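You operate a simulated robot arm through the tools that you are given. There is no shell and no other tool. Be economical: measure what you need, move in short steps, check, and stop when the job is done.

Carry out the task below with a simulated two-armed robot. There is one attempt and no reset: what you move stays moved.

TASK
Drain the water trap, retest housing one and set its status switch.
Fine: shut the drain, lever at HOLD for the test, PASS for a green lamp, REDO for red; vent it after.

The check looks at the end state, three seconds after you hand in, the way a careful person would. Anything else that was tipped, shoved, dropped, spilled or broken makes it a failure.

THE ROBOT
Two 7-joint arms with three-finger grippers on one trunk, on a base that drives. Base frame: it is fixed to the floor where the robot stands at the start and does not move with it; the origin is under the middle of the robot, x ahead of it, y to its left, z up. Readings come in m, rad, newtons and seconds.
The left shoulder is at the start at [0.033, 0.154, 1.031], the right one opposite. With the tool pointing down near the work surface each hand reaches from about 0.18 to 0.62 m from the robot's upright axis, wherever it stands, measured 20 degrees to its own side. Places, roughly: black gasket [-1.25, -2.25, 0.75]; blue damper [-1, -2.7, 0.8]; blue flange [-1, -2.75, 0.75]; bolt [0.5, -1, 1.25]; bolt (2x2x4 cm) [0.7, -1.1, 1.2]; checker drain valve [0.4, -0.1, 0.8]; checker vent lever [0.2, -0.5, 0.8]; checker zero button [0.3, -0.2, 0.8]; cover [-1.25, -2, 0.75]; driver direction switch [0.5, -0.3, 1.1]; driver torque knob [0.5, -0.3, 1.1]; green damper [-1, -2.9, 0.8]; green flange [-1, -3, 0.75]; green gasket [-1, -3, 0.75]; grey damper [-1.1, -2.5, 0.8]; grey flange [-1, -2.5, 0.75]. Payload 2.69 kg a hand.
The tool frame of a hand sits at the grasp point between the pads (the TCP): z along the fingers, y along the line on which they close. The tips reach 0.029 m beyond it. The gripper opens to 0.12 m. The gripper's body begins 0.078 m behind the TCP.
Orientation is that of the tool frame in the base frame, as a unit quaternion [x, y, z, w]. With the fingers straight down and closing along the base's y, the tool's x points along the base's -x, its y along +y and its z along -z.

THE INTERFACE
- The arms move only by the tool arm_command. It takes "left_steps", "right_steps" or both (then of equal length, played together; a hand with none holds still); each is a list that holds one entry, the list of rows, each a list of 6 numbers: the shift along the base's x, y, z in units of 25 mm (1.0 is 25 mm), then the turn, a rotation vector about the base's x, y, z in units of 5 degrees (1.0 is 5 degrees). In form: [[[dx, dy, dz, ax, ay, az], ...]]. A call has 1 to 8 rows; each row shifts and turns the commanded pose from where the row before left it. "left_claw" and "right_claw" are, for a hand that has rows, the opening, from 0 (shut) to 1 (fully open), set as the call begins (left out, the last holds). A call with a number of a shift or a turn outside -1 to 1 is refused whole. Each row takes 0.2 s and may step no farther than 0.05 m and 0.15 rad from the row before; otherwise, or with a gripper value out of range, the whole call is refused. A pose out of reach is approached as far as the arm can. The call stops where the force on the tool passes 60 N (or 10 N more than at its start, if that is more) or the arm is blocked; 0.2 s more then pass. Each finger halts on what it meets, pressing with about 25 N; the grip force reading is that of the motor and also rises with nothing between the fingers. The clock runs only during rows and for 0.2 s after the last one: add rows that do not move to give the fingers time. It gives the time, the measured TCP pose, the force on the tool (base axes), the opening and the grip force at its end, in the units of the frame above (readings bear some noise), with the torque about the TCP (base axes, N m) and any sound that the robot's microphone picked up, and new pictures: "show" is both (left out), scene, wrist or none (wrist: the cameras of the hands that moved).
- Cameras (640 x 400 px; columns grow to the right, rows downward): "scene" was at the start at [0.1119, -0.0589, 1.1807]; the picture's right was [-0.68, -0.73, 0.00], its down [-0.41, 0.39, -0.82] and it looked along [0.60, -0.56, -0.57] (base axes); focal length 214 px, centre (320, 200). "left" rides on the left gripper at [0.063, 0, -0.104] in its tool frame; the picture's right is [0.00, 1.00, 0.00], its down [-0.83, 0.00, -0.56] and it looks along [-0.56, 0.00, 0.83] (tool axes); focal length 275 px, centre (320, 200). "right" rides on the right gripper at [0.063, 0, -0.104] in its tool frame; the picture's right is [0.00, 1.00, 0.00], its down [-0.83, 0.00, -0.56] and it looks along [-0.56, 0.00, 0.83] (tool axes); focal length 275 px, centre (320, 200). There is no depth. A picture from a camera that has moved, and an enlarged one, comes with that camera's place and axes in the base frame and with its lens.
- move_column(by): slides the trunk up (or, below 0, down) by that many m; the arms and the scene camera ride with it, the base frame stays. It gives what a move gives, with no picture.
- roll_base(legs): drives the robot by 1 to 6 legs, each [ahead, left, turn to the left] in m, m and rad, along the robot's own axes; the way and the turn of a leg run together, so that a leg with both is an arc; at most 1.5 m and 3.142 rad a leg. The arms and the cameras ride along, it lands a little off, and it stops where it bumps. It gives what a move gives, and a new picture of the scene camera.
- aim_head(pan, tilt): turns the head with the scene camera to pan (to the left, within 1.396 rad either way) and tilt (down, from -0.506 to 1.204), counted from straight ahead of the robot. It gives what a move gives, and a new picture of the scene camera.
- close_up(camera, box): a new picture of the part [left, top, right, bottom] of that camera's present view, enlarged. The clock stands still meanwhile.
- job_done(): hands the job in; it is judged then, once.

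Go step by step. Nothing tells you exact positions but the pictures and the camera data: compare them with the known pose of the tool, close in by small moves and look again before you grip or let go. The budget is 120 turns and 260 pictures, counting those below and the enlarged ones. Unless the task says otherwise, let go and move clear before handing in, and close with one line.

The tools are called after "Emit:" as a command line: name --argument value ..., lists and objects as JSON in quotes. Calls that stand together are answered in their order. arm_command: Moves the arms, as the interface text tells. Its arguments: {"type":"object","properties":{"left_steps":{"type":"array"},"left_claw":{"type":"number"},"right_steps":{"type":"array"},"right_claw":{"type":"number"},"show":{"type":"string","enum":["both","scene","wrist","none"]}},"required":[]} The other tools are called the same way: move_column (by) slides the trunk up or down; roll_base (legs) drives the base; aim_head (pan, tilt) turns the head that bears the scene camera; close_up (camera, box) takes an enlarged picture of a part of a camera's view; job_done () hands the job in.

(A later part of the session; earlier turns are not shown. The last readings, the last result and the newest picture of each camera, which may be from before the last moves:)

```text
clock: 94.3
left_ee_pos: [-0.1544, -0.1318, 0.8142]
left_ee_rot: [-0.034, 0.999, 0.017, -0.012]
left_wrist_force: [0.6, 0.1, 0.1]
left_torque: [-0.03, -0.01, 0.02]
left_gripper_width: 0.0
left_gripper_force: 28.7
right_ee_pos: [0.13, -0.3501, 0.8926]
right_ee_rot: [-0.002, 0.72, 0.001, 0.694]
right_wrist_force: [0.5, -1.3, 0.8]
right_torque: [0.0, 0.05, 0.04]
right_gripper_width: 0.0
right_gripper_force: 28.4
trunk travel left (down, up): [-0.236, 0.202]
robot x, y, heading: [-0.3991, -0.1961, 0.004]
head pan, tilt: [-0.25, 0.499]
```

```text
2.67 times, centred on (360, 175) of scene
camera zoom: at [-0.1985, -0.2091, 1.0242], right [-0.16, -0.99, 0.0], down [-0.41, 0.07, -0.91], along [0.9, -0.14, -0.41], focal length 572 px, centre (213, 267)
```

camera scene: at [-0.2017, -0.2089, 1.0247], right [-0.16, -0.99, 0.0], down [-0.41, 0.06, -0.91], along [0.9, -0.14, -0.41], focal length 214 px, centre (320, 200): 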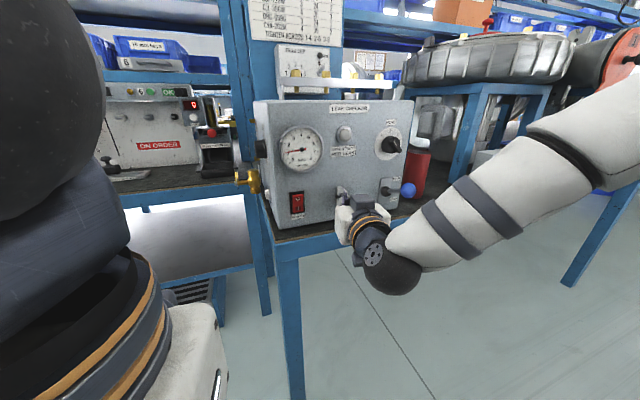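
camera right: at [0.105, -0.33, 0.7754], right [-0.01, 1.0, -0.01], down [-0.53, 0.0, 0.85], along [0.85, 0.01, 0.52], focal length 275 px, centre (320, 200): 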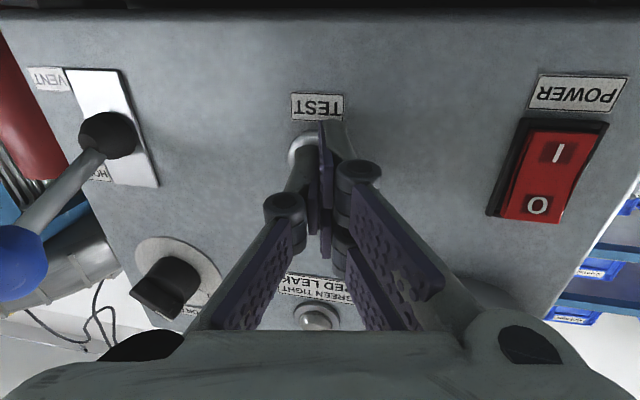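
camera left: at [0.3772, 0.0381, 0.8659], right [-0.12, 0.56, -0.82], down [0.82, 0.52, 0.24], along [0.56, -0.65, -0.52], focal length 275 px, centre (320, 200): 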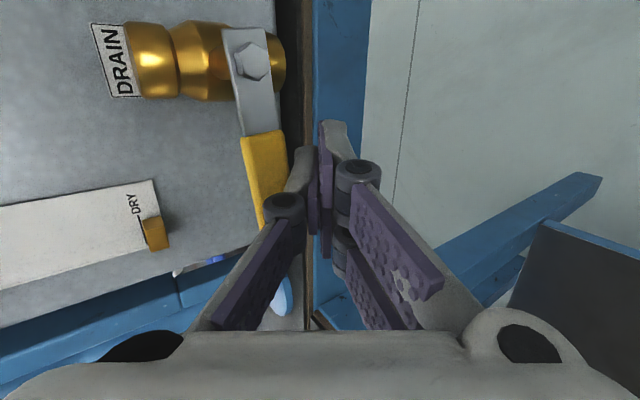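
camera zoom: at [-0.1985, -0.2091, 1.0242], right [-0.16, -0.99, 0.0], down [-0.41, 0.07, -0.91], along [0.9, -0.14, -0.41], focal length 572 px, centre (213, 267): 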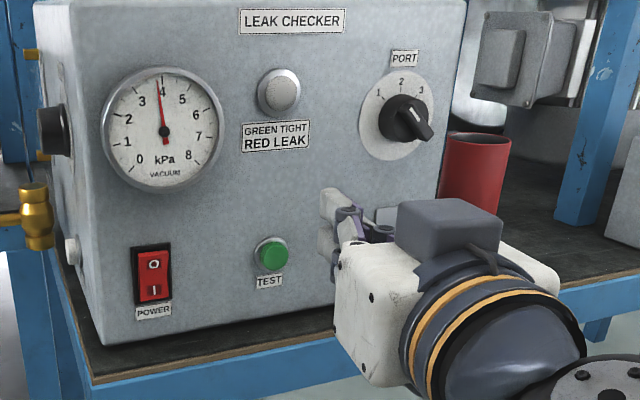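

The vacuum is falling slowly (about 3.9). Waiting for the lamp.

Emit:
arm_command --right_steps '[[[0, 0, 0, 0, 0, 0], [0, 0, 0, 0, 0, 0], [0, 0, 0, 0, 0, 0], [0, 0, 0, 0, 0, 0], [0, 0, 0, 0, 0, 0], [0, 0, 0, 0, 0, 0], [0, 0, 0, 0, 0, 0], [0, 0, 0, 0, 0, 0]]]' --show "none"

Emit:
close_up --camera "scene" --box '[260, 100, 460, 250]'

Emit:
arm_command --right_steps '[[[0, 0, 0, 0, 0, 0], [0, 0, 0, 0, 0, 0], [0, 0, 0, 0, 0, 0], [0, 0, 0, 0, 0, 0], [0, 0, 0, 0, 0, 0], [0, 0, 0, 0, 0, 0], [0, 0, 0, 0, 0, 0], [0, 0, 0, 0, 0, 0]]]' --show "none"

Emit:
close_up --camera "scene" --box '[260, 100, 460, 250]'

```text
clock: 96.1
left_ee_pos: [-0.1544, -0.1333, 0.8138]
left_ee_rot: [-0.033, 0.999, 0.017, -0.012]
left_wrist_force: [-1.3, -0.8, 0.2]
left_torque: [0.01, -0.02, 0.0]
left_gripper_width: 0.0001
left_gripper_force: 28.0
right_ee_pos: [0.1292, -0.3511, 0.8924]
right_ee_rot: [-0.001, 0.72, 0.0, 0.694]
right_wrist_force: [-0.7, 0.3, 0.8]
right_torque: [-0.02, 0.01, 0.0]
right_gripper_width: 0.0
right_gripper_force: 28.1
trunk travel left (down, up): [-0.236, 0.202]
robot x, y, heading: [-0.3968, -0.1988, 0.002]
head pan, tilt: [-0.25, 0.499]
```

```text
2.67 times, centred on (360, 175) of scene
camera zoom: at [-0.1985, -0.2091, 1.0243], right [-0.16, -0.99, 0.0], down [-0.41, 0.07, -0.91], along [0.9, -0.14, -0.41], focal length 572 px, centre (213, 267)
```

zoom: 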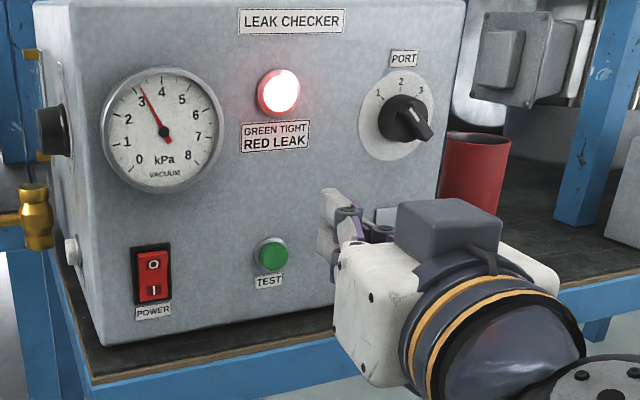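

```text
clock: 97.9
left_ee_pos: [-0.1545, -0.1322, 0.8154]
left_ee_rot: [-0.034, 0.999, 0.018, -0.012]
left_wrist_force: [0.1, 0.5, -0.3]
left_torque: [-0.01, 0.01, -0.01]
left_gripper_width: 0.0
left_gripper_force: 29.0
right_ee_pos: [0.128, -0.3501, 0.8938]
right_ee_rot: [-0.002, 0.719, 0.001, 0.695]
right_wrist_force: [0.0, -0.2, -0.4]
right_torque: [0.0, 0.0, 0.01]
right_gripper_width: 0.0
right_gripper_force: 28.1
trunk travel left (down, up): [-0.236, 0.202]
robot x, y, heading: [-0.3968, -0.1929, -0.0]
head pan, tilt: [-0.25, 0.499]
```

```text
2.67 times, centred on (360, 175) of scene
camera zoom: at [-0.1985, -0.2091, 1.0243], right [-0.16, -0.99, 0.0], down [-0.41, 0.07, -0.91], along [0.9, -0.14, -0.41], focal length 572 px, centre (213, 267)
```

zoom: 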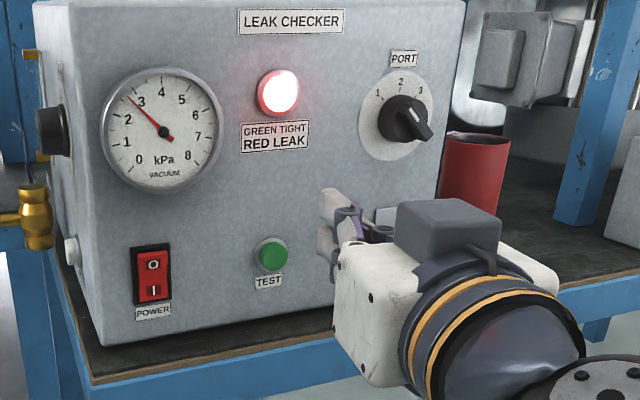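

The lamp is RED, so REDO. Let me double-check the PORT pointer from here before venting.

Emit:
close_up --camera "right" --box '[100, 30, 320, 250]'

Emit:
close_up --camera "scene" --box '[380, 110, 430, 160]'

Emit:
close_up --camera "scene" --box '[220, 140, 270, 200]'

```text
1.82 times, centred on (210, 140) of right
camera zoom: at [0.0214, -0.3512, 0.8352], right [0.0, 1.0, -0.01], down [-0.53, 0.0, 0.85], along [0.85, 0.01, 0.53], focal length 500 px, centre (520, 309)
```

zoom: 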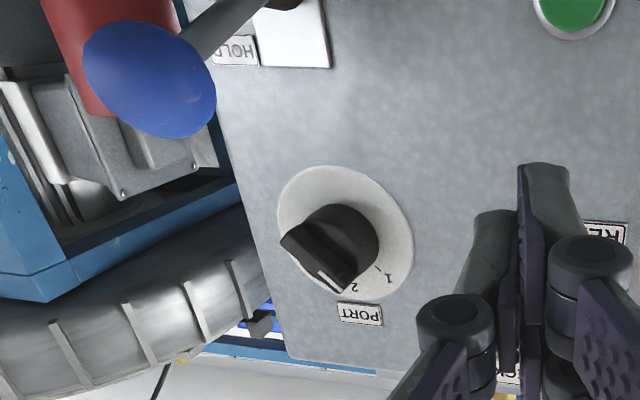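

```text
8.00 times, centred on (405, 135) of scene
camera zoom: at [-0.1985, -0.2091, 1.0243], right [-0.16, -0.99, 0.0], down [-0.41, 0.07, -0.91], along [0.9, -0.14, -0.41], focal length 1716 px, centre (-360, 720)
```

zoom: 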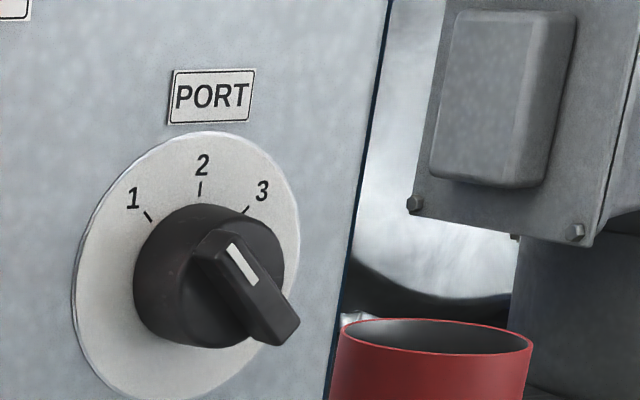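

```text
6.67 times, centred on (245, 170) of scene
camera zoom: at [-0.1985, -0.2091, 1.0243], right [-0.16, -0.99, 0.0], down [-0.41, 0.07, -0.91], along [0.9, -0.14, -0.41], focal length 1430 px, centre (820, 400)
```

zoom: 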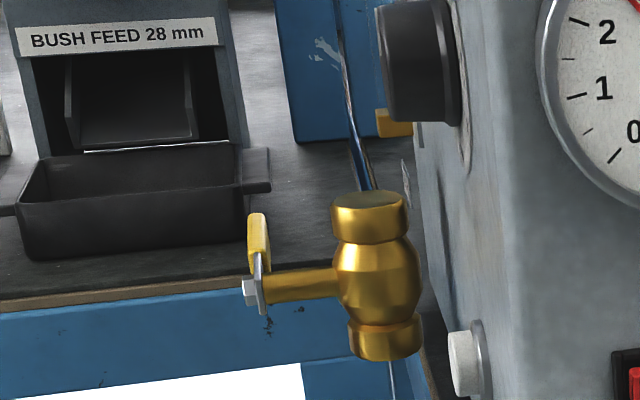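

PORT mark points at 1 and the drain lever is horizontal. Now I'll vent by pushing the ball down from above.

Emit:
arm_command --right_steps '[[[-0.4, -0.9, 0.3, 0, 0, 0], [0, -0.9, 0, 0, 0, 0], [0, -0.9, 0, 0, 0, 0], [0, -0.9, 0, 0, 0, 0], [0, -0.9, 0, 0, 0, 0], [0.9, 0, 0, 0, 0, 0], [0.9, 0, 0, 0, 0, 0]]]'

Emit:
close_up --camera "scene" --box '[340, 130, 500, 250]'

```text
clock: 99.5
left_ee_pos: [-0.1538, -0.132, 0.8142]
left_ee_rot: [-0.033, 0.999, 0.018, -0.013]
left_wrist_force: [0.4, -1.0, 0.0]
left_torque: [0.0, -0.01, -0.02]
left_gripper_width: 0.0
left_gripper_force: 28.1
right_ee_pos: [0.1651, -0.4615, 0.9002]
right_ee_rot: [-0.002, 0.719, 0.0, 0.695]
right_wrist_force: [0.0, 0.2, -0.3]
right_torque: [0.01, -0.01, 0.0]
right_gripper_width: 0.0
right_gripper_force: 28.8
trunk travel left (down, up): [-0.236, 0.202]
robot x, y, heading: [-0.3957, -0.197, 0.005]
head pan, tilt: [-0.25, 0.499]
camera scene: at [-0.1983, -0.2091, 1.0243], right [-0.16, -0.99, 0.0], down [-0.41, 0.07, -0.91], along [0.9, -0.14, -0.41], focal length 214 px, centre (320, 200)
camera right: at [0.0562, -0.4632, 0.8423], right [0.0, 1.0, -0.01], down [-0.53, 0.0, 0.85], along [0.85, 0.01, 0.53], focal length 275 px, centre (320, 200)
```

scene: 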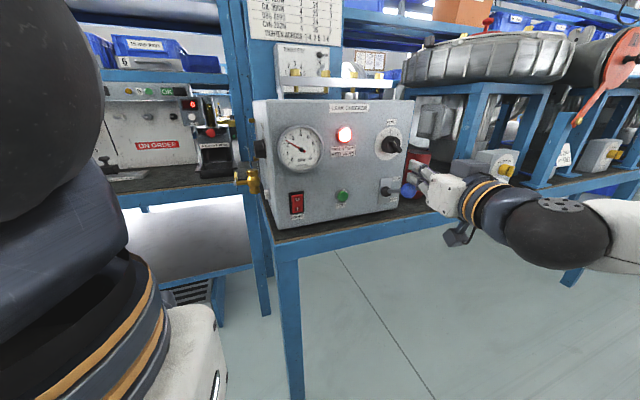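
right: 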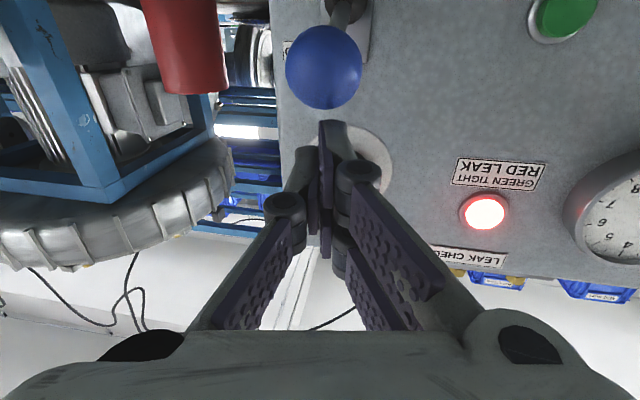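

```text
3.33 times, centred on (420, 190) of scene
camera zoom: at [-0.1983, -0.2091, 1.0243], right [-0.16, -0.99, 0.0], down [-0.41, 0.07, -0.91], along [0.9, -0.14, -0.41], focal length 715 px, centre (-13, 233)
```

zoom: 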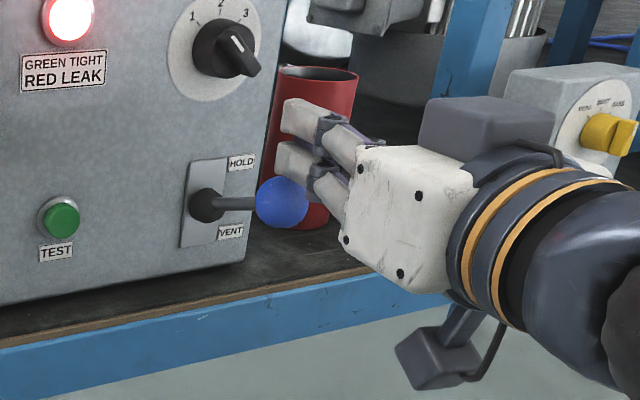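

The fingers are directly above the ball. Pressing the lever down.

Emit:
arm_command --right_steps '[[[0, 0, -0.45, 0, 0, 0], [0, 0, -0.45, 0, 0, 0], [0, 0, -0.45, 0, 0, 0], [0, 0, -0.45, 0, 0, 0], [0, 0, -0.45, 0, 0, 0], [0, 0, -0.45, 0, 0, 0], [0, 0, -0.45, 0, 0, 0], [0, 0, -0.4, 0, 0, 0]]]'

Emit:
close_up --camera "scene" --box '[260, 110, 460, 250]'

```text
clock: 101.3
left_ee_pos: [-0.1542, -0.1312, 0.8129]
left_ee_rot: [-0.035, 0.999, 0.018, -0.014]
left_wrist_force: [-0.2, -0.1, -0.2]
left_torque: [0.01, 0.0, -0.02]
left_gripper_width: 0.0
left_gripper_force: 28.4
right_ee_pos: [0.1662, -0.4623, 0.833]
right_ee_rot: [-0.003, 0.701, -0.001, 0.713]
right_wrist_force: [2.6, 1.5, 17.0]
right_torque: [0.05, -0.43, 0.26]
right_gripper_width: 0.0
right_gripper_force: 28.3
trunk travel left (down, up): [-0.236, 0.202]
robot x, y, heading: [-0.3974, -0.1974, -0.003]
head pan, tilt: [-0.25, 0.499]
stopped in row 8 (right hand): the force on the tool passed its limit at 66 N (the readings are from after the stop); the commanded pose is now the measured one
camera scene: at [-0.1998, -0.2108, 1.0224], right [-0.18, -0.98, 0.0], down [-0.43, 0.08, -0.9], along [0.89, -0.16, -0.43], focal length 214 px, centre (320, 200)
camera right: at [0.0616, -0.4628, 0.7699], right [0.0, 1.0, -0.01], down [-0.57, 0.01, 0.82], along [0.82, 0.01, 0.57], focal length 275 px, centre (320, 200)
```

scene: 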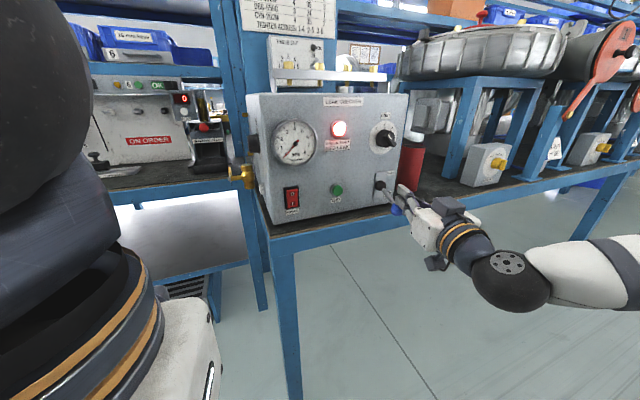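
right: 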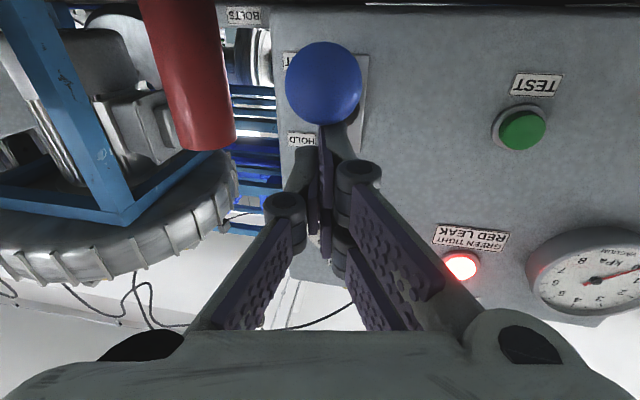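

```text
2.86 times, centred on (360, 180) of scene
camera zoom: at [-0.1998, -0.2108, 1.0224], right [-0.18, -0.98, 0.0], down [-0.43, 0.08, -0.9], along [0.89, -0.16, -0.43], focal length 613 px, centre (206, 257)
```

zoom: 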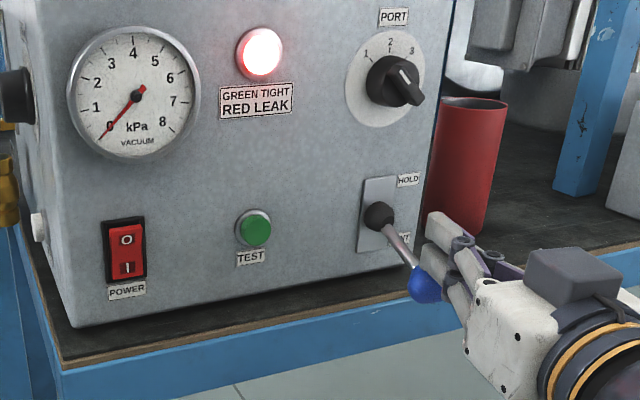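

Vented: gauge at 0 and lever at its VENT stop. Next I'll retract and look at the STATUS 1 switch.

Emit:
arm_command --right_steps '[[[0, 0, 0.8, 0, 0, 0], [-0.8, 0, 0.5, 0, 0, 0], [-0.8, -0.3, 0.3, 0, 0, 0], [-0.8, -0.5, 0, 0, 0, 0]]]' --show "none"

Emit:
roll_base --legs '[[-0.15, 0, 0], [0, -0.3, 0]]'

Emit:
close_up --camera "right" --box '[0, 0, 640, 400]'

```text
clock: 102.3
left_ee_pos: [-0.1537, -0.131, 0.8137]
left_ee_rot: [-0.036, 0.999, 0.018, -0.014]
left_wrist_force: [0.6, 0.1, 0.0]
left_torque: [0.0, -0.03, 0.0]
left_gripper_width: 0.0002
left_gripper_force: 28.4
right_ee_pos: [0.1137, -0.4848, 0.8692]
right_ee_rot: [-0.001, 0.706, -0.001, 0.708]
right_wrist_force: [0.4, -0.8, 0.2]
right_torque: [0.0, -0.01, 0.01]
right_gripper_width: 0.0
right_gripper_force: 28.6
right hand out of reach, approached as far as the arm can: row 4
trunk travel left (down, up): [-0.236, 0.202]
robot x, y, heading: [-0.3974, -0.1956, -0.002]
head pan, tilt: [-0.25, 0.499]
```

```text
clock: 106.1
left_ee_pos: [-0.3017, -0.4306, 0.8131]
left_ee_rot: [-0.036, 0.999, 0.019, -0.014]
left_wrist_force: [-0.6, -0.4, -0.3]
left_torque: [0.0, 0.0, 0.01]
left_gripper_width: 0.0001
left_gripper_force: 28.6
right_ee_pos: [-0.0343, -0.7831, 0.8688]
right_ee_rot: [-0.002, 0.706, 0.0, 0.708]
right_wrist_force: [0.7, -0.8, 0.2]
right_torque: [0.05, -0.03, -0.05]
right_gripper_width: 0.0002
right_gripper_force: 29.0
trunk travel left (down, up): [-0.236, 0.202]
robot x, y, heading: [-0.5428, -0.4948, 0.005]
head pan, tilt: [-0.25, 0.499]
camera scene: at [-0.3477, -0.5104, 1.0228], right [-0.18, -0.98, 0.0], down [-0.42, 0.08, -0.9], along [0.89, -0.16, -0.43], focal length 214 px, centre (320, 200)
```

scene: 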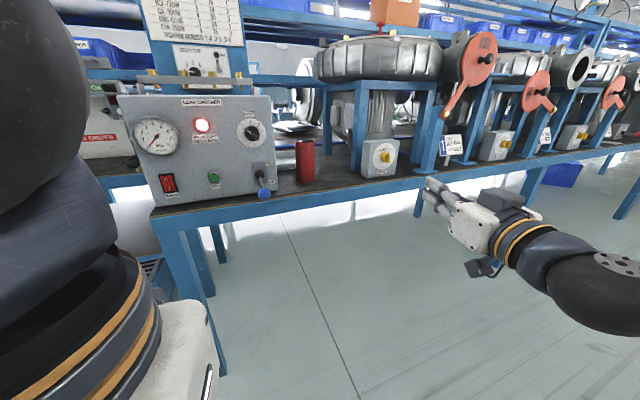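

```text
1.00 times, centred on (320, 200) of right (not enlarged: the box is as wide or as high as the picture)
camera zoom: at [-0.1409, -0.7841, 0.8074], right [0.0, 1.0, -0.01], down [-0.56, 0.01, 0.83], along [0.83, 0.01, 0.56], focal length 275 px, centre (320, 200)
```

zoom: 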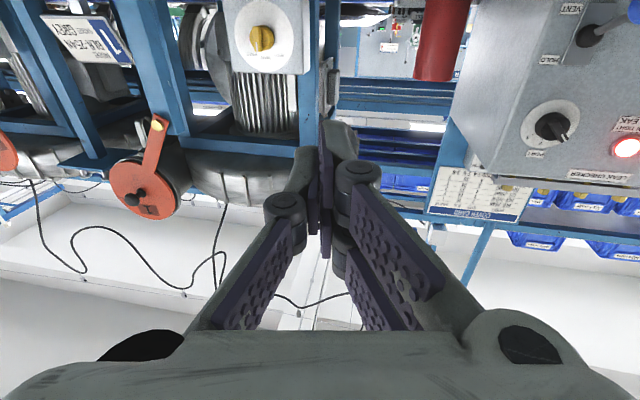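

Emit:
close_up --camera "scene" --box '[355, 130, 405, 185]'

Emit:
close_up --camera "right" --box '[220, 0, 320, 80]'

```text
7.27 times, centred on (380, 158) of scene
camera zoom: at [-0.3477, -0.5104, 1.0228], right [-0.18, -0.98, 0.0], down [-0.42, 0.08, -0.9], along [0.89, -0.16, -0.43], focal length 1560 px, centre (-116, 509)
```

zoom: 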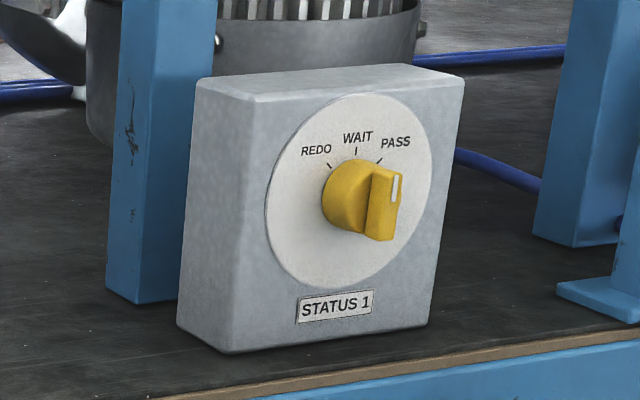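

```text
5.00 times, centred on (270, 40) of right
camera zoom: at [-0.1409, -0.7841, 0.8074], right [0.0, 1.0, -0.01], down [-0.56, 0.01, 0.83], along [0.83, 0.01, 0.56], focal length 1376 px, centre (570, 1000)
```

zoom: 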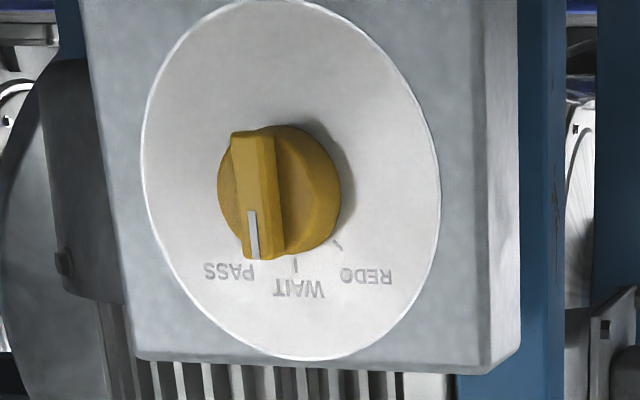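

The STATUS 1 knob is at WAIT, near (0.345, −0.877, 0.835), and needs a 45° turn to REDO (mark toward +y). I'll open the fingers and drive up to it.

Emit:
arm_command --right_steps '[[[0, 0, 0, 0, 0, 0], [0, 0, 0, 0, 0, 0]]]' --right_claw 0.4 --show "none"

Emit:
roll_base --legs '[[0, -0.1, 0], [0.26, 0, 0]]'

Emit:
close_up --camera "right" --box '[0, 0, 640, 400]'

```text
clock: 106.7
left_ee_pos: [-0.3017, -0.4295, 0.8121]
left_ee_rot: [-0.037, 0.999, 0.019, -0.015]
left_wrist_force: [0.8, -0.8, -0.1]
left_torque: [0.04, -0.01, -0.02]
left_gripper_width: 0.0001
left_gripper_force: 28.7
right_ee_pos: [-0.0357, -0.7817, 0.8692]
right_ee_rot: [-0.002, 0.706, -0.001, 0.709]
right_wrist_force: [0.0, 1.0, 0.1]
right_torque: [0.03, 0.03, -0.03]
right_gripper_width: 0.0477
right_gripper_force: 0.1
trunk travel left (down, up): [-0.236, 0.202]
robot x, y, heading: [-0.5473, -0.4986, 0.004]
head pan, tilt: [-0.25, 0.499]
```

```text
clock: 109.6
left_ee_pos: [-0.0437, -0.5275, 0.8124]
left_ee_rot: [-0.04, 0.999, 0.02, -0.015]
left_wrist_force: [-0.3, -0.1, 0.2]
left_torque: [-0.01, 0.03, 0.0]
left_gripper_width: 0.0
left_gripper_force: 28.7
right_ee_pos: [0.2223, -0.8806, 0.8694]
right_ee_rot: [-0.002, 0.706, -0.001, 0.708]
right_wrist_force: [0.2, -0.6, -0.1]
right_torque: [0.0, 0.0, 0.01]
right_gripper_width: 0.0479
right_gripper_force: 0.1
trunk travel left (down, up): [-0.236, 0.202]
robot x, y, heading: [-0.2891, -0.5943, 0.004]
head pan, tilt: [-0.25, 0.499]
camera scene: at [-0.0903, -0.6102, 1.0216], right [-0.19, -0.98, 0.0], down [-0.43, 0.09, -0.9], along [0.88, -0.17, -0.44], focal length 214 px, centre (320, 200)
```

scene: 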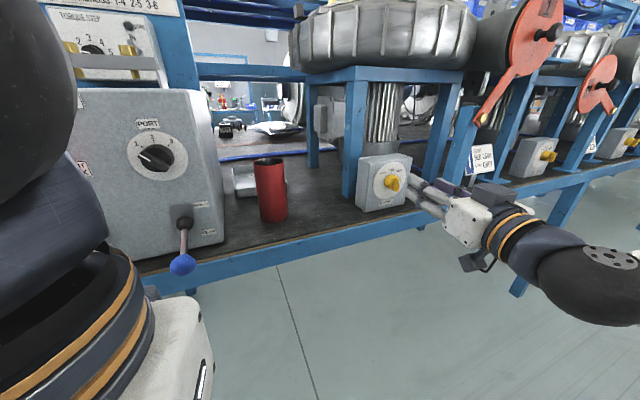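

```text
1.00 times, centred on (320, 200) of right (not enlarged: the box is as wide or as high as the picture)
camera zoom: at [0.1176, -0.8819, 0.8073], right [0.0, 1.0, -0.01], down [-0.56, 0.0, 0.83], along [0.83, 0.01, 0.56], focal length 275 px, centre (320, 200)
```

zoom: 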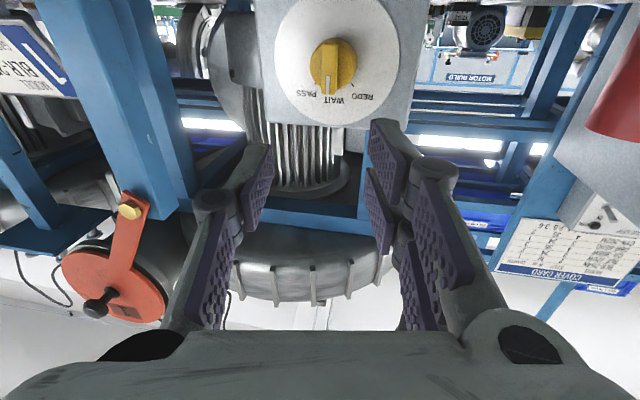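

Knob bar near (0.346, −0.874, 0.837). Aligning the hand in front of it.

Emit:
arm_command --right_steps '[[[0, 0.26, -0.7, 0, 0, 0], [0.6, 0, -0.6, 0, 0, 0], [0.8, 0, 0, 0, 0, 0], [0.8, 0, 0, 0, 0, 0]]]'

Emit:
close_up --camera "scene" --box '[340, 140, 440, 220]'

```text
clock: 110.6
left_ee_pos: [-0.0442, -0.5276, 0.8121]
left_ee_rot: [-0.04, 0.999, 0.021, -0.017]
left_wrist_force: [-0.2, 0.6, -0.8]
left_torque: [0.03, -0.02, 0.03]
left_gripper_width: 0.0001
left_gripper_force: 29.0
right_ee_pos: [0.2787, -0.8738, 0.8377]
right_ee_rot: [-0.003, 0.706, 0.0, 0.709]
right_wrist_force: [0.6, 1.0, 0.0]
right_torque: [-0.03, 0.0, 0.0]
right_gripper_width: 0.0482
right_gripper_force: 0.1
trunk travel left (down, up): [-0.236, 0.202]
robot x, y, heading: [-0.2908, -0.5971, 0.005]
head pan, tilt: [-0.25, 0.499]
camera scene: at [-0.0908, -0.6111, 1.0209], right [-0.21, -0.98, 0.0], down [-0.44, 0.09, -0.89], along [0.88, -0.18, -0.45], focal length 214 px, centre (320, 200)
camera right: at [0.1727, -0.8758, 0.7753], right [0.0, 1.0, -0.01], down [-0.56, 0.0, 0.83], along [0.83, 0.01, 0.56], focal length 275 px, centre (320, 200)
```

scene: 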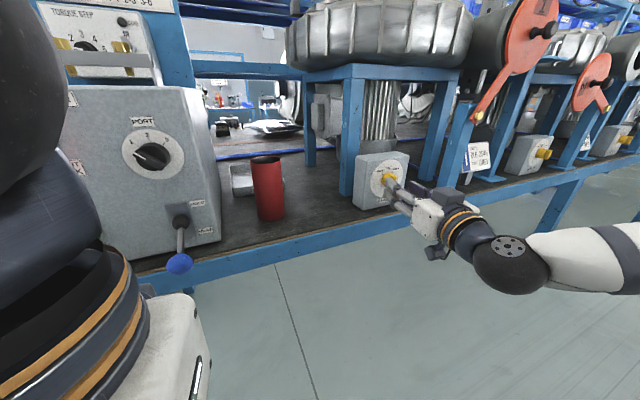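
right: 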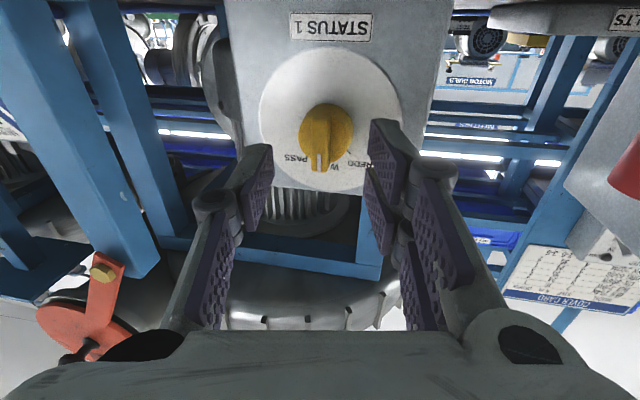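

```text
5.00 times, centred on (390, 180) of scene
camera zoom: at [-0.0908, -0.6111, 1.0209], right [-0.21, -0.98, 0.0], down [-0.44, 0.09, -0.89], along [0.88, -0.18, -0.45], focal length 1072 px, centre (-30, 300)
```

zoom: 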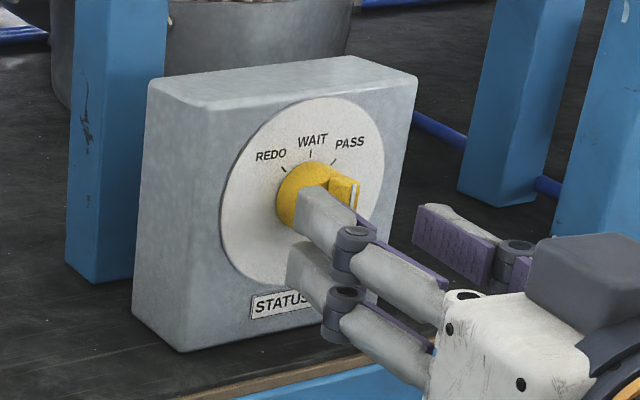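

Aligned; the bar lies between the fingers. I'll advance so the pads overlap it, then close.

Emit:
arm_command --right_steps '[[[0.8, 0.15, 0, 0, 0, 0], [0.7, 0, 0, 0, 0, 0], [0.5, 0, 0, 0, 0, 0]]]'

Emit:
close_up --camera "scene" --box '[340, 140, 440, 220]'

```text
clock: 111.4
left_ee_pos: [-0.0463, -0.5246, 0.8121]
left_ee_rot: [-0.04, 0.999, 0.021, -0.015]
left_wrist_force: [0.0, -0.8, -0.1]
left_torque: [-0.01, 0.0, -0.02]
left_gripper_width: 0.0003
left_gripper_force: 28.1
right_ee_pos: [0.3237, -0.8664, 0.8376]
right_ee_rot: [-0.007, 0.706, 0.003, 0.708]
right_wrist_force: [-32.8, 12.8, -3.0]
right_torque: [-0.09, 0.05, 1.17]
right_gripper_width: 0.0655
right_gripper_force: 10.8
trunk travel left (down, up): [-0.236, 0.202]
robot x, y, heading: [-0.2879, -0.5951, 0.005]
head pan, tilt: [-0.25, 0.499]
camera scene: at [-0.094, -0.6101, 1.0213], right [-0.21, -0.98, 0.0], down [-0.44, 0.09, -0.9], along [0.88, -0.19, -0.45], focal length 214 px, centre (320, 200)
camera right: at [0.2188, -0.8687, 0.7758], right [-0.01, 1.0, -0.01], down [-0.56, 0.0, 0.83], along [0.83, 0.02, 0.56], focal length 275 px, centre (320, 200)
```

scene: 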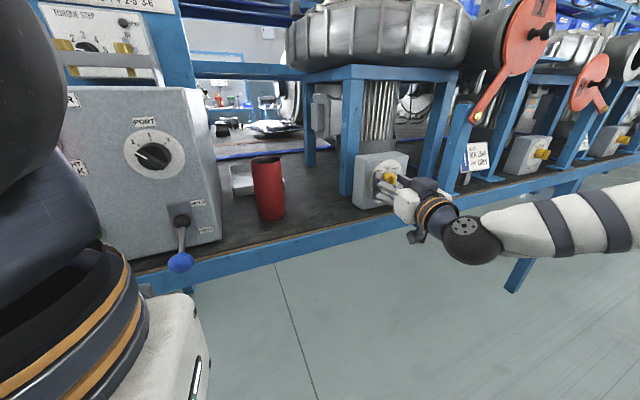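
right: 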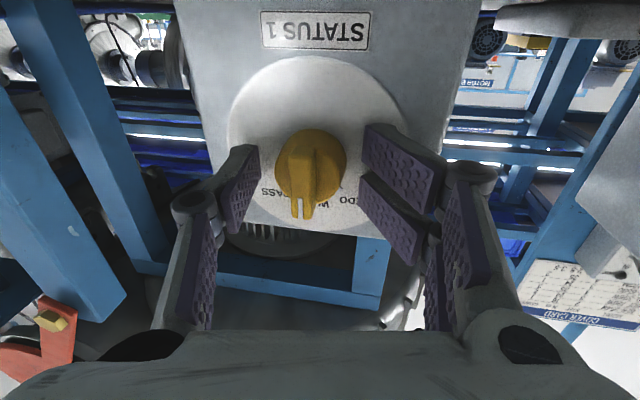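

```text
5.00 times, centred on (390, 180) of scene
camera zoom: at [-0.094, -0.6101, 1.0213], right [-0.21, -0.98, 0.0], down [-0.44, 0.09, -0.9], along [0.88, -0.19, -0.45], focal length 1072 px, centre (-30, 300)
```

zoom: 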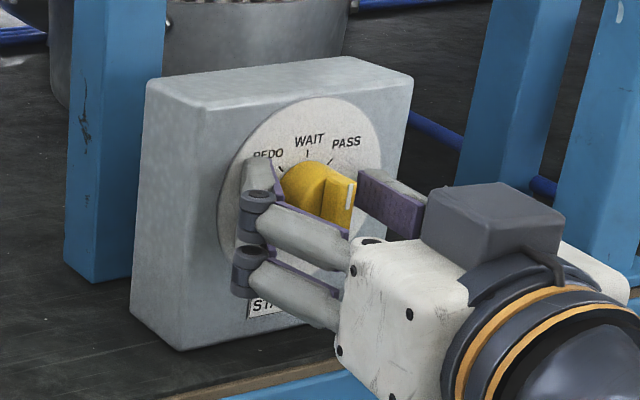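

The left finger is touching the dial plate. I'll back off about 8 mm, then close on the bar.

Emit:
arm_command --right_steps '[[[-0.4, 0, 0, 0, 0, 0], [-0.1, -0.15, 0, 0, 0, 0]]]'

Emit:
close_up --camera "scene" --box '[340, 140, 440, 220]'

```text
clock: 112.0
left_ee_pos: [-0.045, -0.5274, 0.8115]
left_ee_rot: [-0.04, 0.999, 0.022, -0.017]
left_wrist_force: [0.8, 0.5, -0.2]
left_torque: [0.01, -0.02, 0.04]
left_gripper_width: 0.0
left_gripper_force: 28.8
right_ee_pos: [0.3161, -0.8757, 0.8383]
right_ee_rot: [-0.002, 0.705, -0.001, 0.709]
right_wrist_force: [-0.4, -1.2, -0.7]
right_torque: [0.01, -0.04, 0.0]
right_gripper_width: 0.0479
right_gripper_force: 0.1
trunk travel left (down, up): [-0.236, 0.202]
robot x, y, heading: [-0.2865, -0.5943, 0.009]
head pan, tilt: [-0.25, 0.499]
camera scene: at [-0.0907, -0.6114, 1.0208], right [-0.21, -0.98, 0.0], down [-0.44, 0.09, -0.89], along [0.87, -0.19, -0.45], focal length 214 px, centre (320, 200)
camera right: at [0.2103, -0.8762, 0.7759], right [0.0, 1.0, -0.01], down [-0.56, 0.01, 0.83], along [0.83, 0.01, 0.56], focal length 275 px, centre (320, 200)
```

scene: 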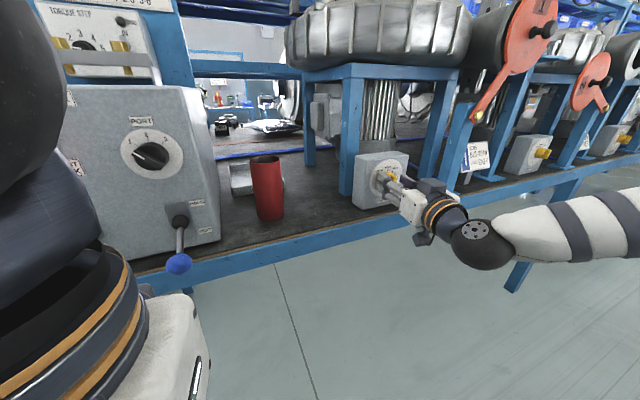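
right: 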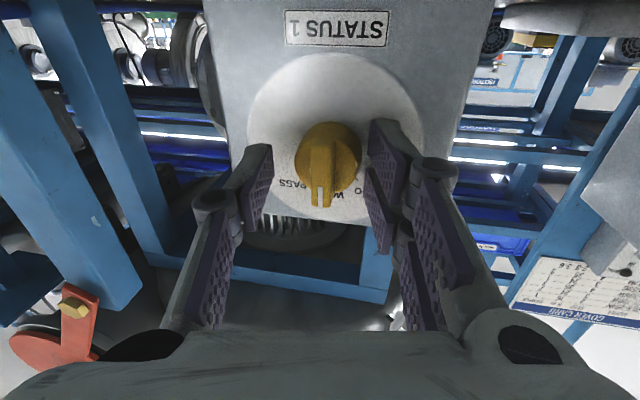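

```text
5.00 times, centred on (390, 180) of scene
camera zoom: at [-0.0907, -0.6114, 1.0208], right [-0.21, -0.98, 0.0], down [-0.44, 0.09, -0.89], along [0.87, -0.19, -0.45], focal length 1072 px, centre (-30, 300)
```

zoom: 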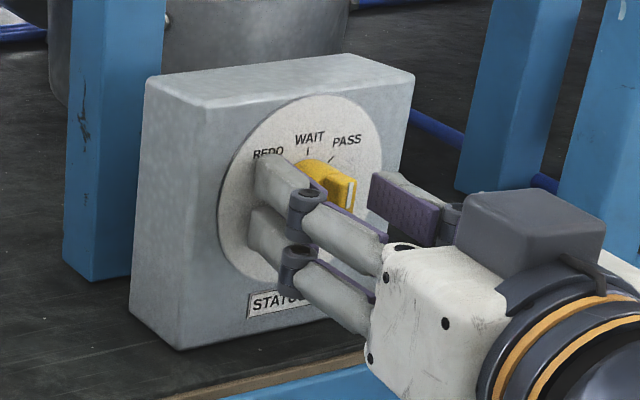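

Emit:
arm_command --right_steps '[[[0, 0, 0, 0, 0, 0], [0, 0, 0, 0, 0, 0], [0, 0, 0, 0, 0, 0]]]' --right_claw 0.0 --show "wrist"

```text
clock: 112.8
left_ee_pos: [-0.0447, -0.526, 0.8113]
left_ee_rot: [-0.039, 0.999, 0.021, -0.017]
left_wrist_force: [-0.2, 1.1, 0.0]
left_torque: [0.0, 0.03, -0.02]
left_gripper_width: 0.0
left_gripper_force: 28.7
right_ee_pos: [0.3152, -0.8711, 0.8378]
right_ee_rot: [-0.005, 0.706, 0.001, 0.708]
right_wrist_force: [-2.3, 17.2, -6.1]
right_torque: [0.16, -0.57, 1.17]
right_gripper_width: 0.0326
right_gripper_force: 45.2
trunk travel left (down, up): [-0.236, 0.202]
robot x, y, heading: [-0.2869, -0.5921, 0.007]
head pan, tilt: [-0.25, 0.499]
camera right: at [0.2095, -0.8733, 0.7757], right [-0.01, 1.0, -0.01], down [-0.56, 0.0, 0.83], along [0.83, 0.01, 0.56], focal length 275 px, centre (320, 200)
```

right: 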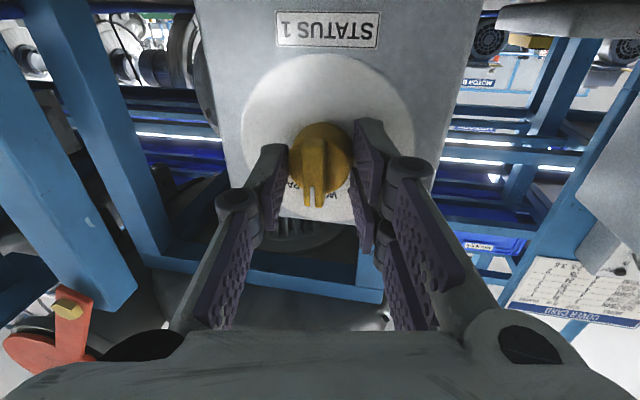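

It grasped the round base (33 mm). I'll open, back off about 10 mm, re-centre slightly and grip just the bar.

Emit:
arm_command --right_steps '[[[0, 0.1, 0, 0, 0, 0], [-0.45, 0.1, 0, 0, 0, 0], [0, 0.05, 0, 0, 0, 0]]]' --right_claw 0.4 --show "none"

Emit:
arm_command --right_steps '[[[0, 0, 0, 0, 0, 0], [0, 0, 0, 0, 0, 0], [0, 0, 0, 0, 0, 0]]]' --right_claw 0.0 --show "wrist"

```text
clock: 113.6
left_ee_pos: [-0.0448, -0.5271, 0.8121]
left_ee_rot: [-0.04, 0.999, 0.021, -0.016]
left_wrist_force: [-0.1, 0.7, -1.0]
left_torque: [0.0, -0.01, 0.03]
left_gripper_width: 0.0
left_gripper_force: 28.4
right_ee_pos: [0.3036, -0.8692, 0.838]
right_ee_rot: [-0.002, 0.706, -0.001, 0.708]
right_wrist_force: [0.1, -0.7, 0.4]
right_torque: [0.02, -0.02, -0.01]
right_gripper_width: 0.048
right_gripper_force: 0.0
trunk travel left (down, up): [-0.236, 0.202]
robot x, y, heading: [-0.2864, -0.5952, 0.005]
head pan, tilt: [-0.25, 0.499]
```

```text
clock: 114.4
left_ee_pos: [-0.0452, -0.5262, 0.8109]
left_ee_rot: [-0.04, 0.999, 0.022, -0.017]
left_wrist_force: [0.4, 0.9, -0.4]
left_torque: [-0.07, 0.04, -0.04]
left_gripper_width: 0.0001
left_gripper_force: 28.2
right_ee_pos: [0.3045, -0.8687, 0.8381]
right_ee_rot: [-0.003, 0.706, 0.001, 0.708]
right_wrist_force: [-1.9, -4.0, 1.5]
right_torque: [-0.03, 0.21, 0.35]
right_gripper_width: 0.0217
right_gripper_force: 45.0
trunk travel left (down, up): [-0.236, 0.202]
robot x, y, heading: [-0.2859, -0.5929, 0.003]
head pan, tilt: [-0.25, 0.499]
camera right: at [0.1981, -0.8699, 0.7753], right [0.0, 1.0, -0.01], down [-0.56, 0.0, 0.83], along [0.83, 0.01, 0.56], focal length 275 px, centre (320, 200)
```

right: 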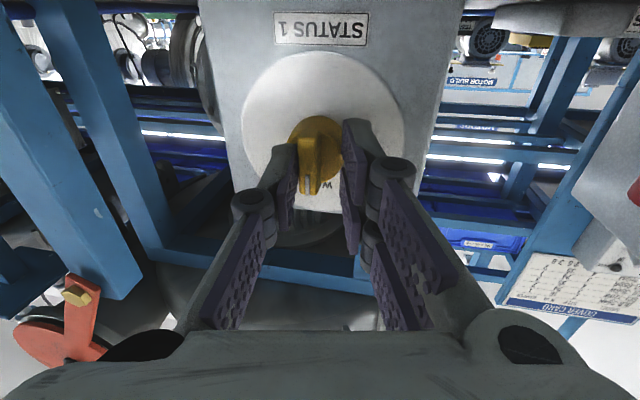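

Emit:
arm_command --right_steps '[[[0, -0.05, 0, 0, 0, 0], [-0.22, 0, 0, 0, 0, 0], [0, 0, 0, 0, 0, 0]]]' --right_claw 0.35 --show "none"

Emit:
arm_command --right_steps '[[[0, 0, 0, 0, 0, 0], [0, 0, 0, 0, 0, 0], [0, 0, 0, 0, 0, 0]]]' --right_claw 0.0 --show "wrist"

Emit:
close_up --camera "scene" --box '[340, 140, 440, 220]'

```text
clock: 115.2
left_ee_pos: [-0.0449, -0.5259, 0.8111]
left_ee_rot: [-0.04, 0.999, 0.021, -0.016]
left_wrist_force: [0.0, 0.2, -0.3]
left_torque: [0.0, 0.0, -0.02]
left_gripper_width: 0.0
left_gripper_force: 28.2
right_ee_pos: [0.2987, -0.8698, 0.8365]
right_ee_rot: [-0.003, 0.706, 0.0, 0.708]
right_wrist_force: [0.3, -0.7, -0.2]
right_torque: [0.0, -0.02, 0.0]
right_gripper_width: 0.0422
right_gripper_force: 0.0
trunk travel left (down, up): [-0.236, 0.202]
robot x, y, heading: [-0.2869, -0.5924, 0.01]
head pan, tilt: [-0.25, 0.499]
```

```text
clock: 116.0
left_ee_pos: [-0.0456, -0.5291, 0.8124]
left_ee_rot: [-0.04, 0.999, 0.023, -0.017]
left_wrist_force: [-0.2, 0.4, -0.1]
left_torque: [0.01, 0.0, 0.02]
left_gripper_width: 0.0001
left_gripper_force: 28.0
right_ee_pos: [0.3003, -0.8735, 0.8369]
right_ee_rot: [0.001, 0.705, -0.001, 0.709]
right_wrist_force: [8.4, -29.8, 7.9]
right_torque: [-0.19, 0.79, -0.5]
right_gripper_width: 0.0106
right_gripper_force: 37.7
trunk travel left (down, up): [-0.236, 0.202]
robot x, y, heading: [-0.2867, -0.5937, 0.007]
head pan, tilt: [-0.25, 0.499]
camera right: at [0.194, -0.8743, 0.7746], right [0.0, 1.0, -0.01], down [-0.56, 0.01, 0.83], along [0.83, 0.0, 0.56], focal length 275 px, centre (320, 200)
```

right: 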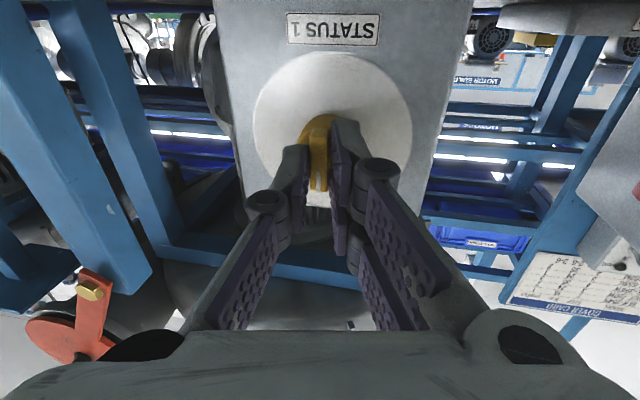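

```text
5.00 times, centred on (390, 180) of scene
camera zoom: at [-0.0906, -0.6142, 1.0212], right [-0.21, -0.98, 0.0], down [-0.43, 0.1, -0.9], along [0.88, -0.19, -0.44], focal length 1072 px, centre (-30, 300)
```

zoom: 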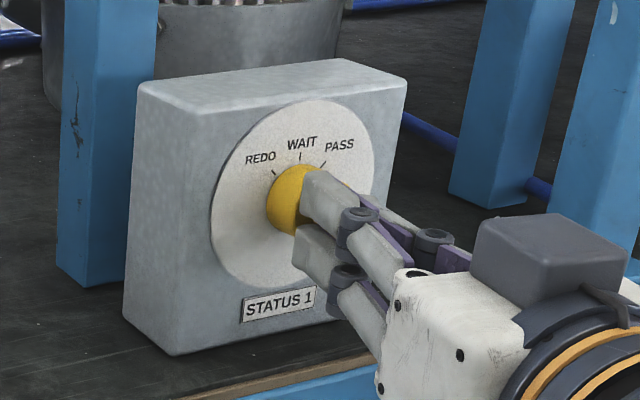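

The bar is gripped (10.6 mm). I'll relieve the side load, then turn −45° about x toward REDO.

Emit:
arm_command --right_steps '[[[0, -0.24, 0, 0, 0, 0], [0, 0, 0, -1, 0, 0], [0, 0, 0, -1, 0, 0], [0, 0, 0, -1, 0, 0], [0, 0, 0, -1, 0, 0]]]' --show "wrist"

Emit:
close_up --camera "scene" --box '[340, 140, 440, 220]'

```text
clock: 117.2
left_ee_pos: [-0.0448, -0.5273, 0.8118]
left_ee_rot: [-0.04, 0.999, 0.022, -0.016]
left_wrist_force: [-0.3, 0.3, 0.3]
left_torque: [-0.01, -0.03, -0.01]
left_gripper_width: 0.0
left_gripper_force: 28.6
right_ee_pos: [0.2977, -0.8749, 0.8369]
right_ee_rot: [-0.126, 0.695, -0.122, 0.697]
right_wrist_force: [-3.4, -6.3, -0.5]
right_torque: [0.23, -1.05, 0.4]
right_gripper_width: 0.0104
right_gripper_force: 37.5
trunk travel left (down, up): [-0.236, 0.202]
robot x, y, heading: [-0.2861, -0.5956, 0.005]
head pan, tilt: [-0.25, 0.499]
camera right: at [0.1927, -0.8979, 0.7791], right [-0.01, 0.94, -0.35], down [-0.56, 0.29, 0.78], along [0.83, 0.2, 0.52], focal length 275 px, centre (320, 200)
```

right: 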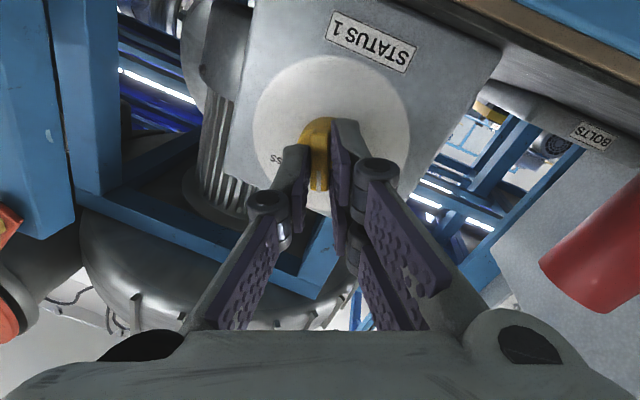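

```text
5.00 times, centred on (390, 180) of scene
camera zoom: at [-0.0914, -0.612, 1.0214], right [-0.21, -0.98, 0.0], down [-0.43, 0.09, -0.9], along [0.88, -0.19, -0.44], focal length 1072 px, centre (-30, 300)
```

zoom: 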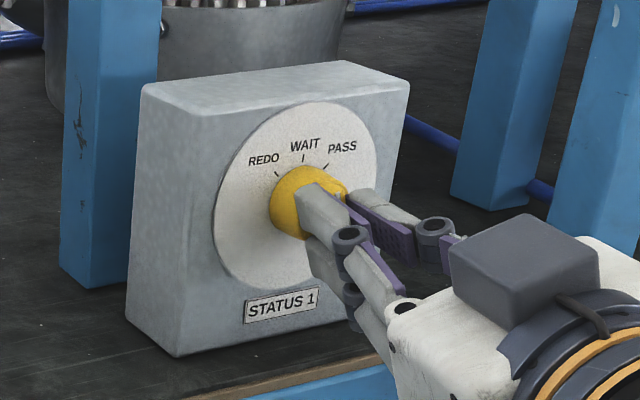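

It's turning correctly with low force. Another 25°.

Emit:
arm_command --right_steps '[[[0, 0, 0, -1, 0, 0], [0, 0, 0, -1, 0, 0], [0, 0, 0, -1, 0, 0], [0, 0, 0, -1, 0, 0], [0, 0, 0, -1, 0, 0], [0, 0, 0, -0.4, 0, 0]]]' --show "wrist"

Emit:
close_up --camera "scene" --box '[340, 140, 440, 220]'

```text
clock: 118.6
left_ee_pos: [-0.0449, -0.5272, 0.8108]
left_ee_rot: [-0.04, 0.999, 0.021, -0.016]
left_wrist_force: [1.4, 0.5, 0.7]
left_torque: [-0.02, 0.01, 0.01]
left_gripper_width: 0.0
left_gripper_force: 29.1
right_ee_pos: [0.2975, -0.8745, 0.837]
right_ee_rot: [-0.286, 0.648, -0.28, 0.648]
right_wrist_force: [-8.4, 3.6, -2.6]
right_torque: [1.1, -0.29, 0.65]
right_gripper_width: 0.0105
right_gripper_force: 38.0
trunk travel left (down, up): [-0.236, 0.202]
robot x, y, heading: [-0.2858, -0.5903, 0.006]
head pan, tilt: [-0.25, 0.499]
camera right: at [0.1923, -0.9221, 0.7959], right [-0.01, 0.68, -0.74], down [-0.56, 0.61, 0.56], along [0.83, 0.42, 0.37], focal length 275 px, centre (320, 200)
```

right: 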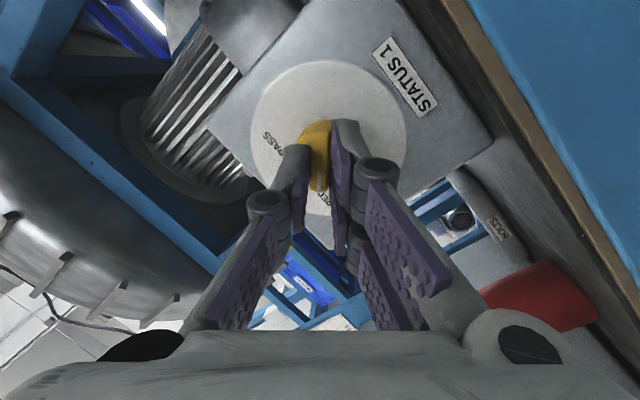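

```text
5.00 times, centred on (390, 180) of scene
camera zoom: at [-0.0915, -0.6115, 1.0214], right [-0.21, -0.98, 0.0], down [-0.43, 0.09, -0.9], along [0.88, -0.19, -0.44], focal length 1072 px, centre (-30, 300)
```

zoom: 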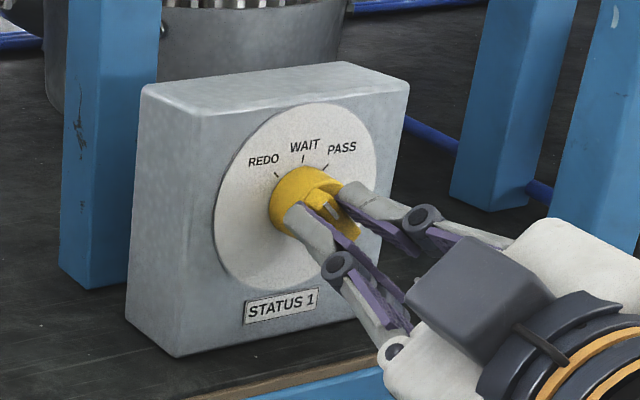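

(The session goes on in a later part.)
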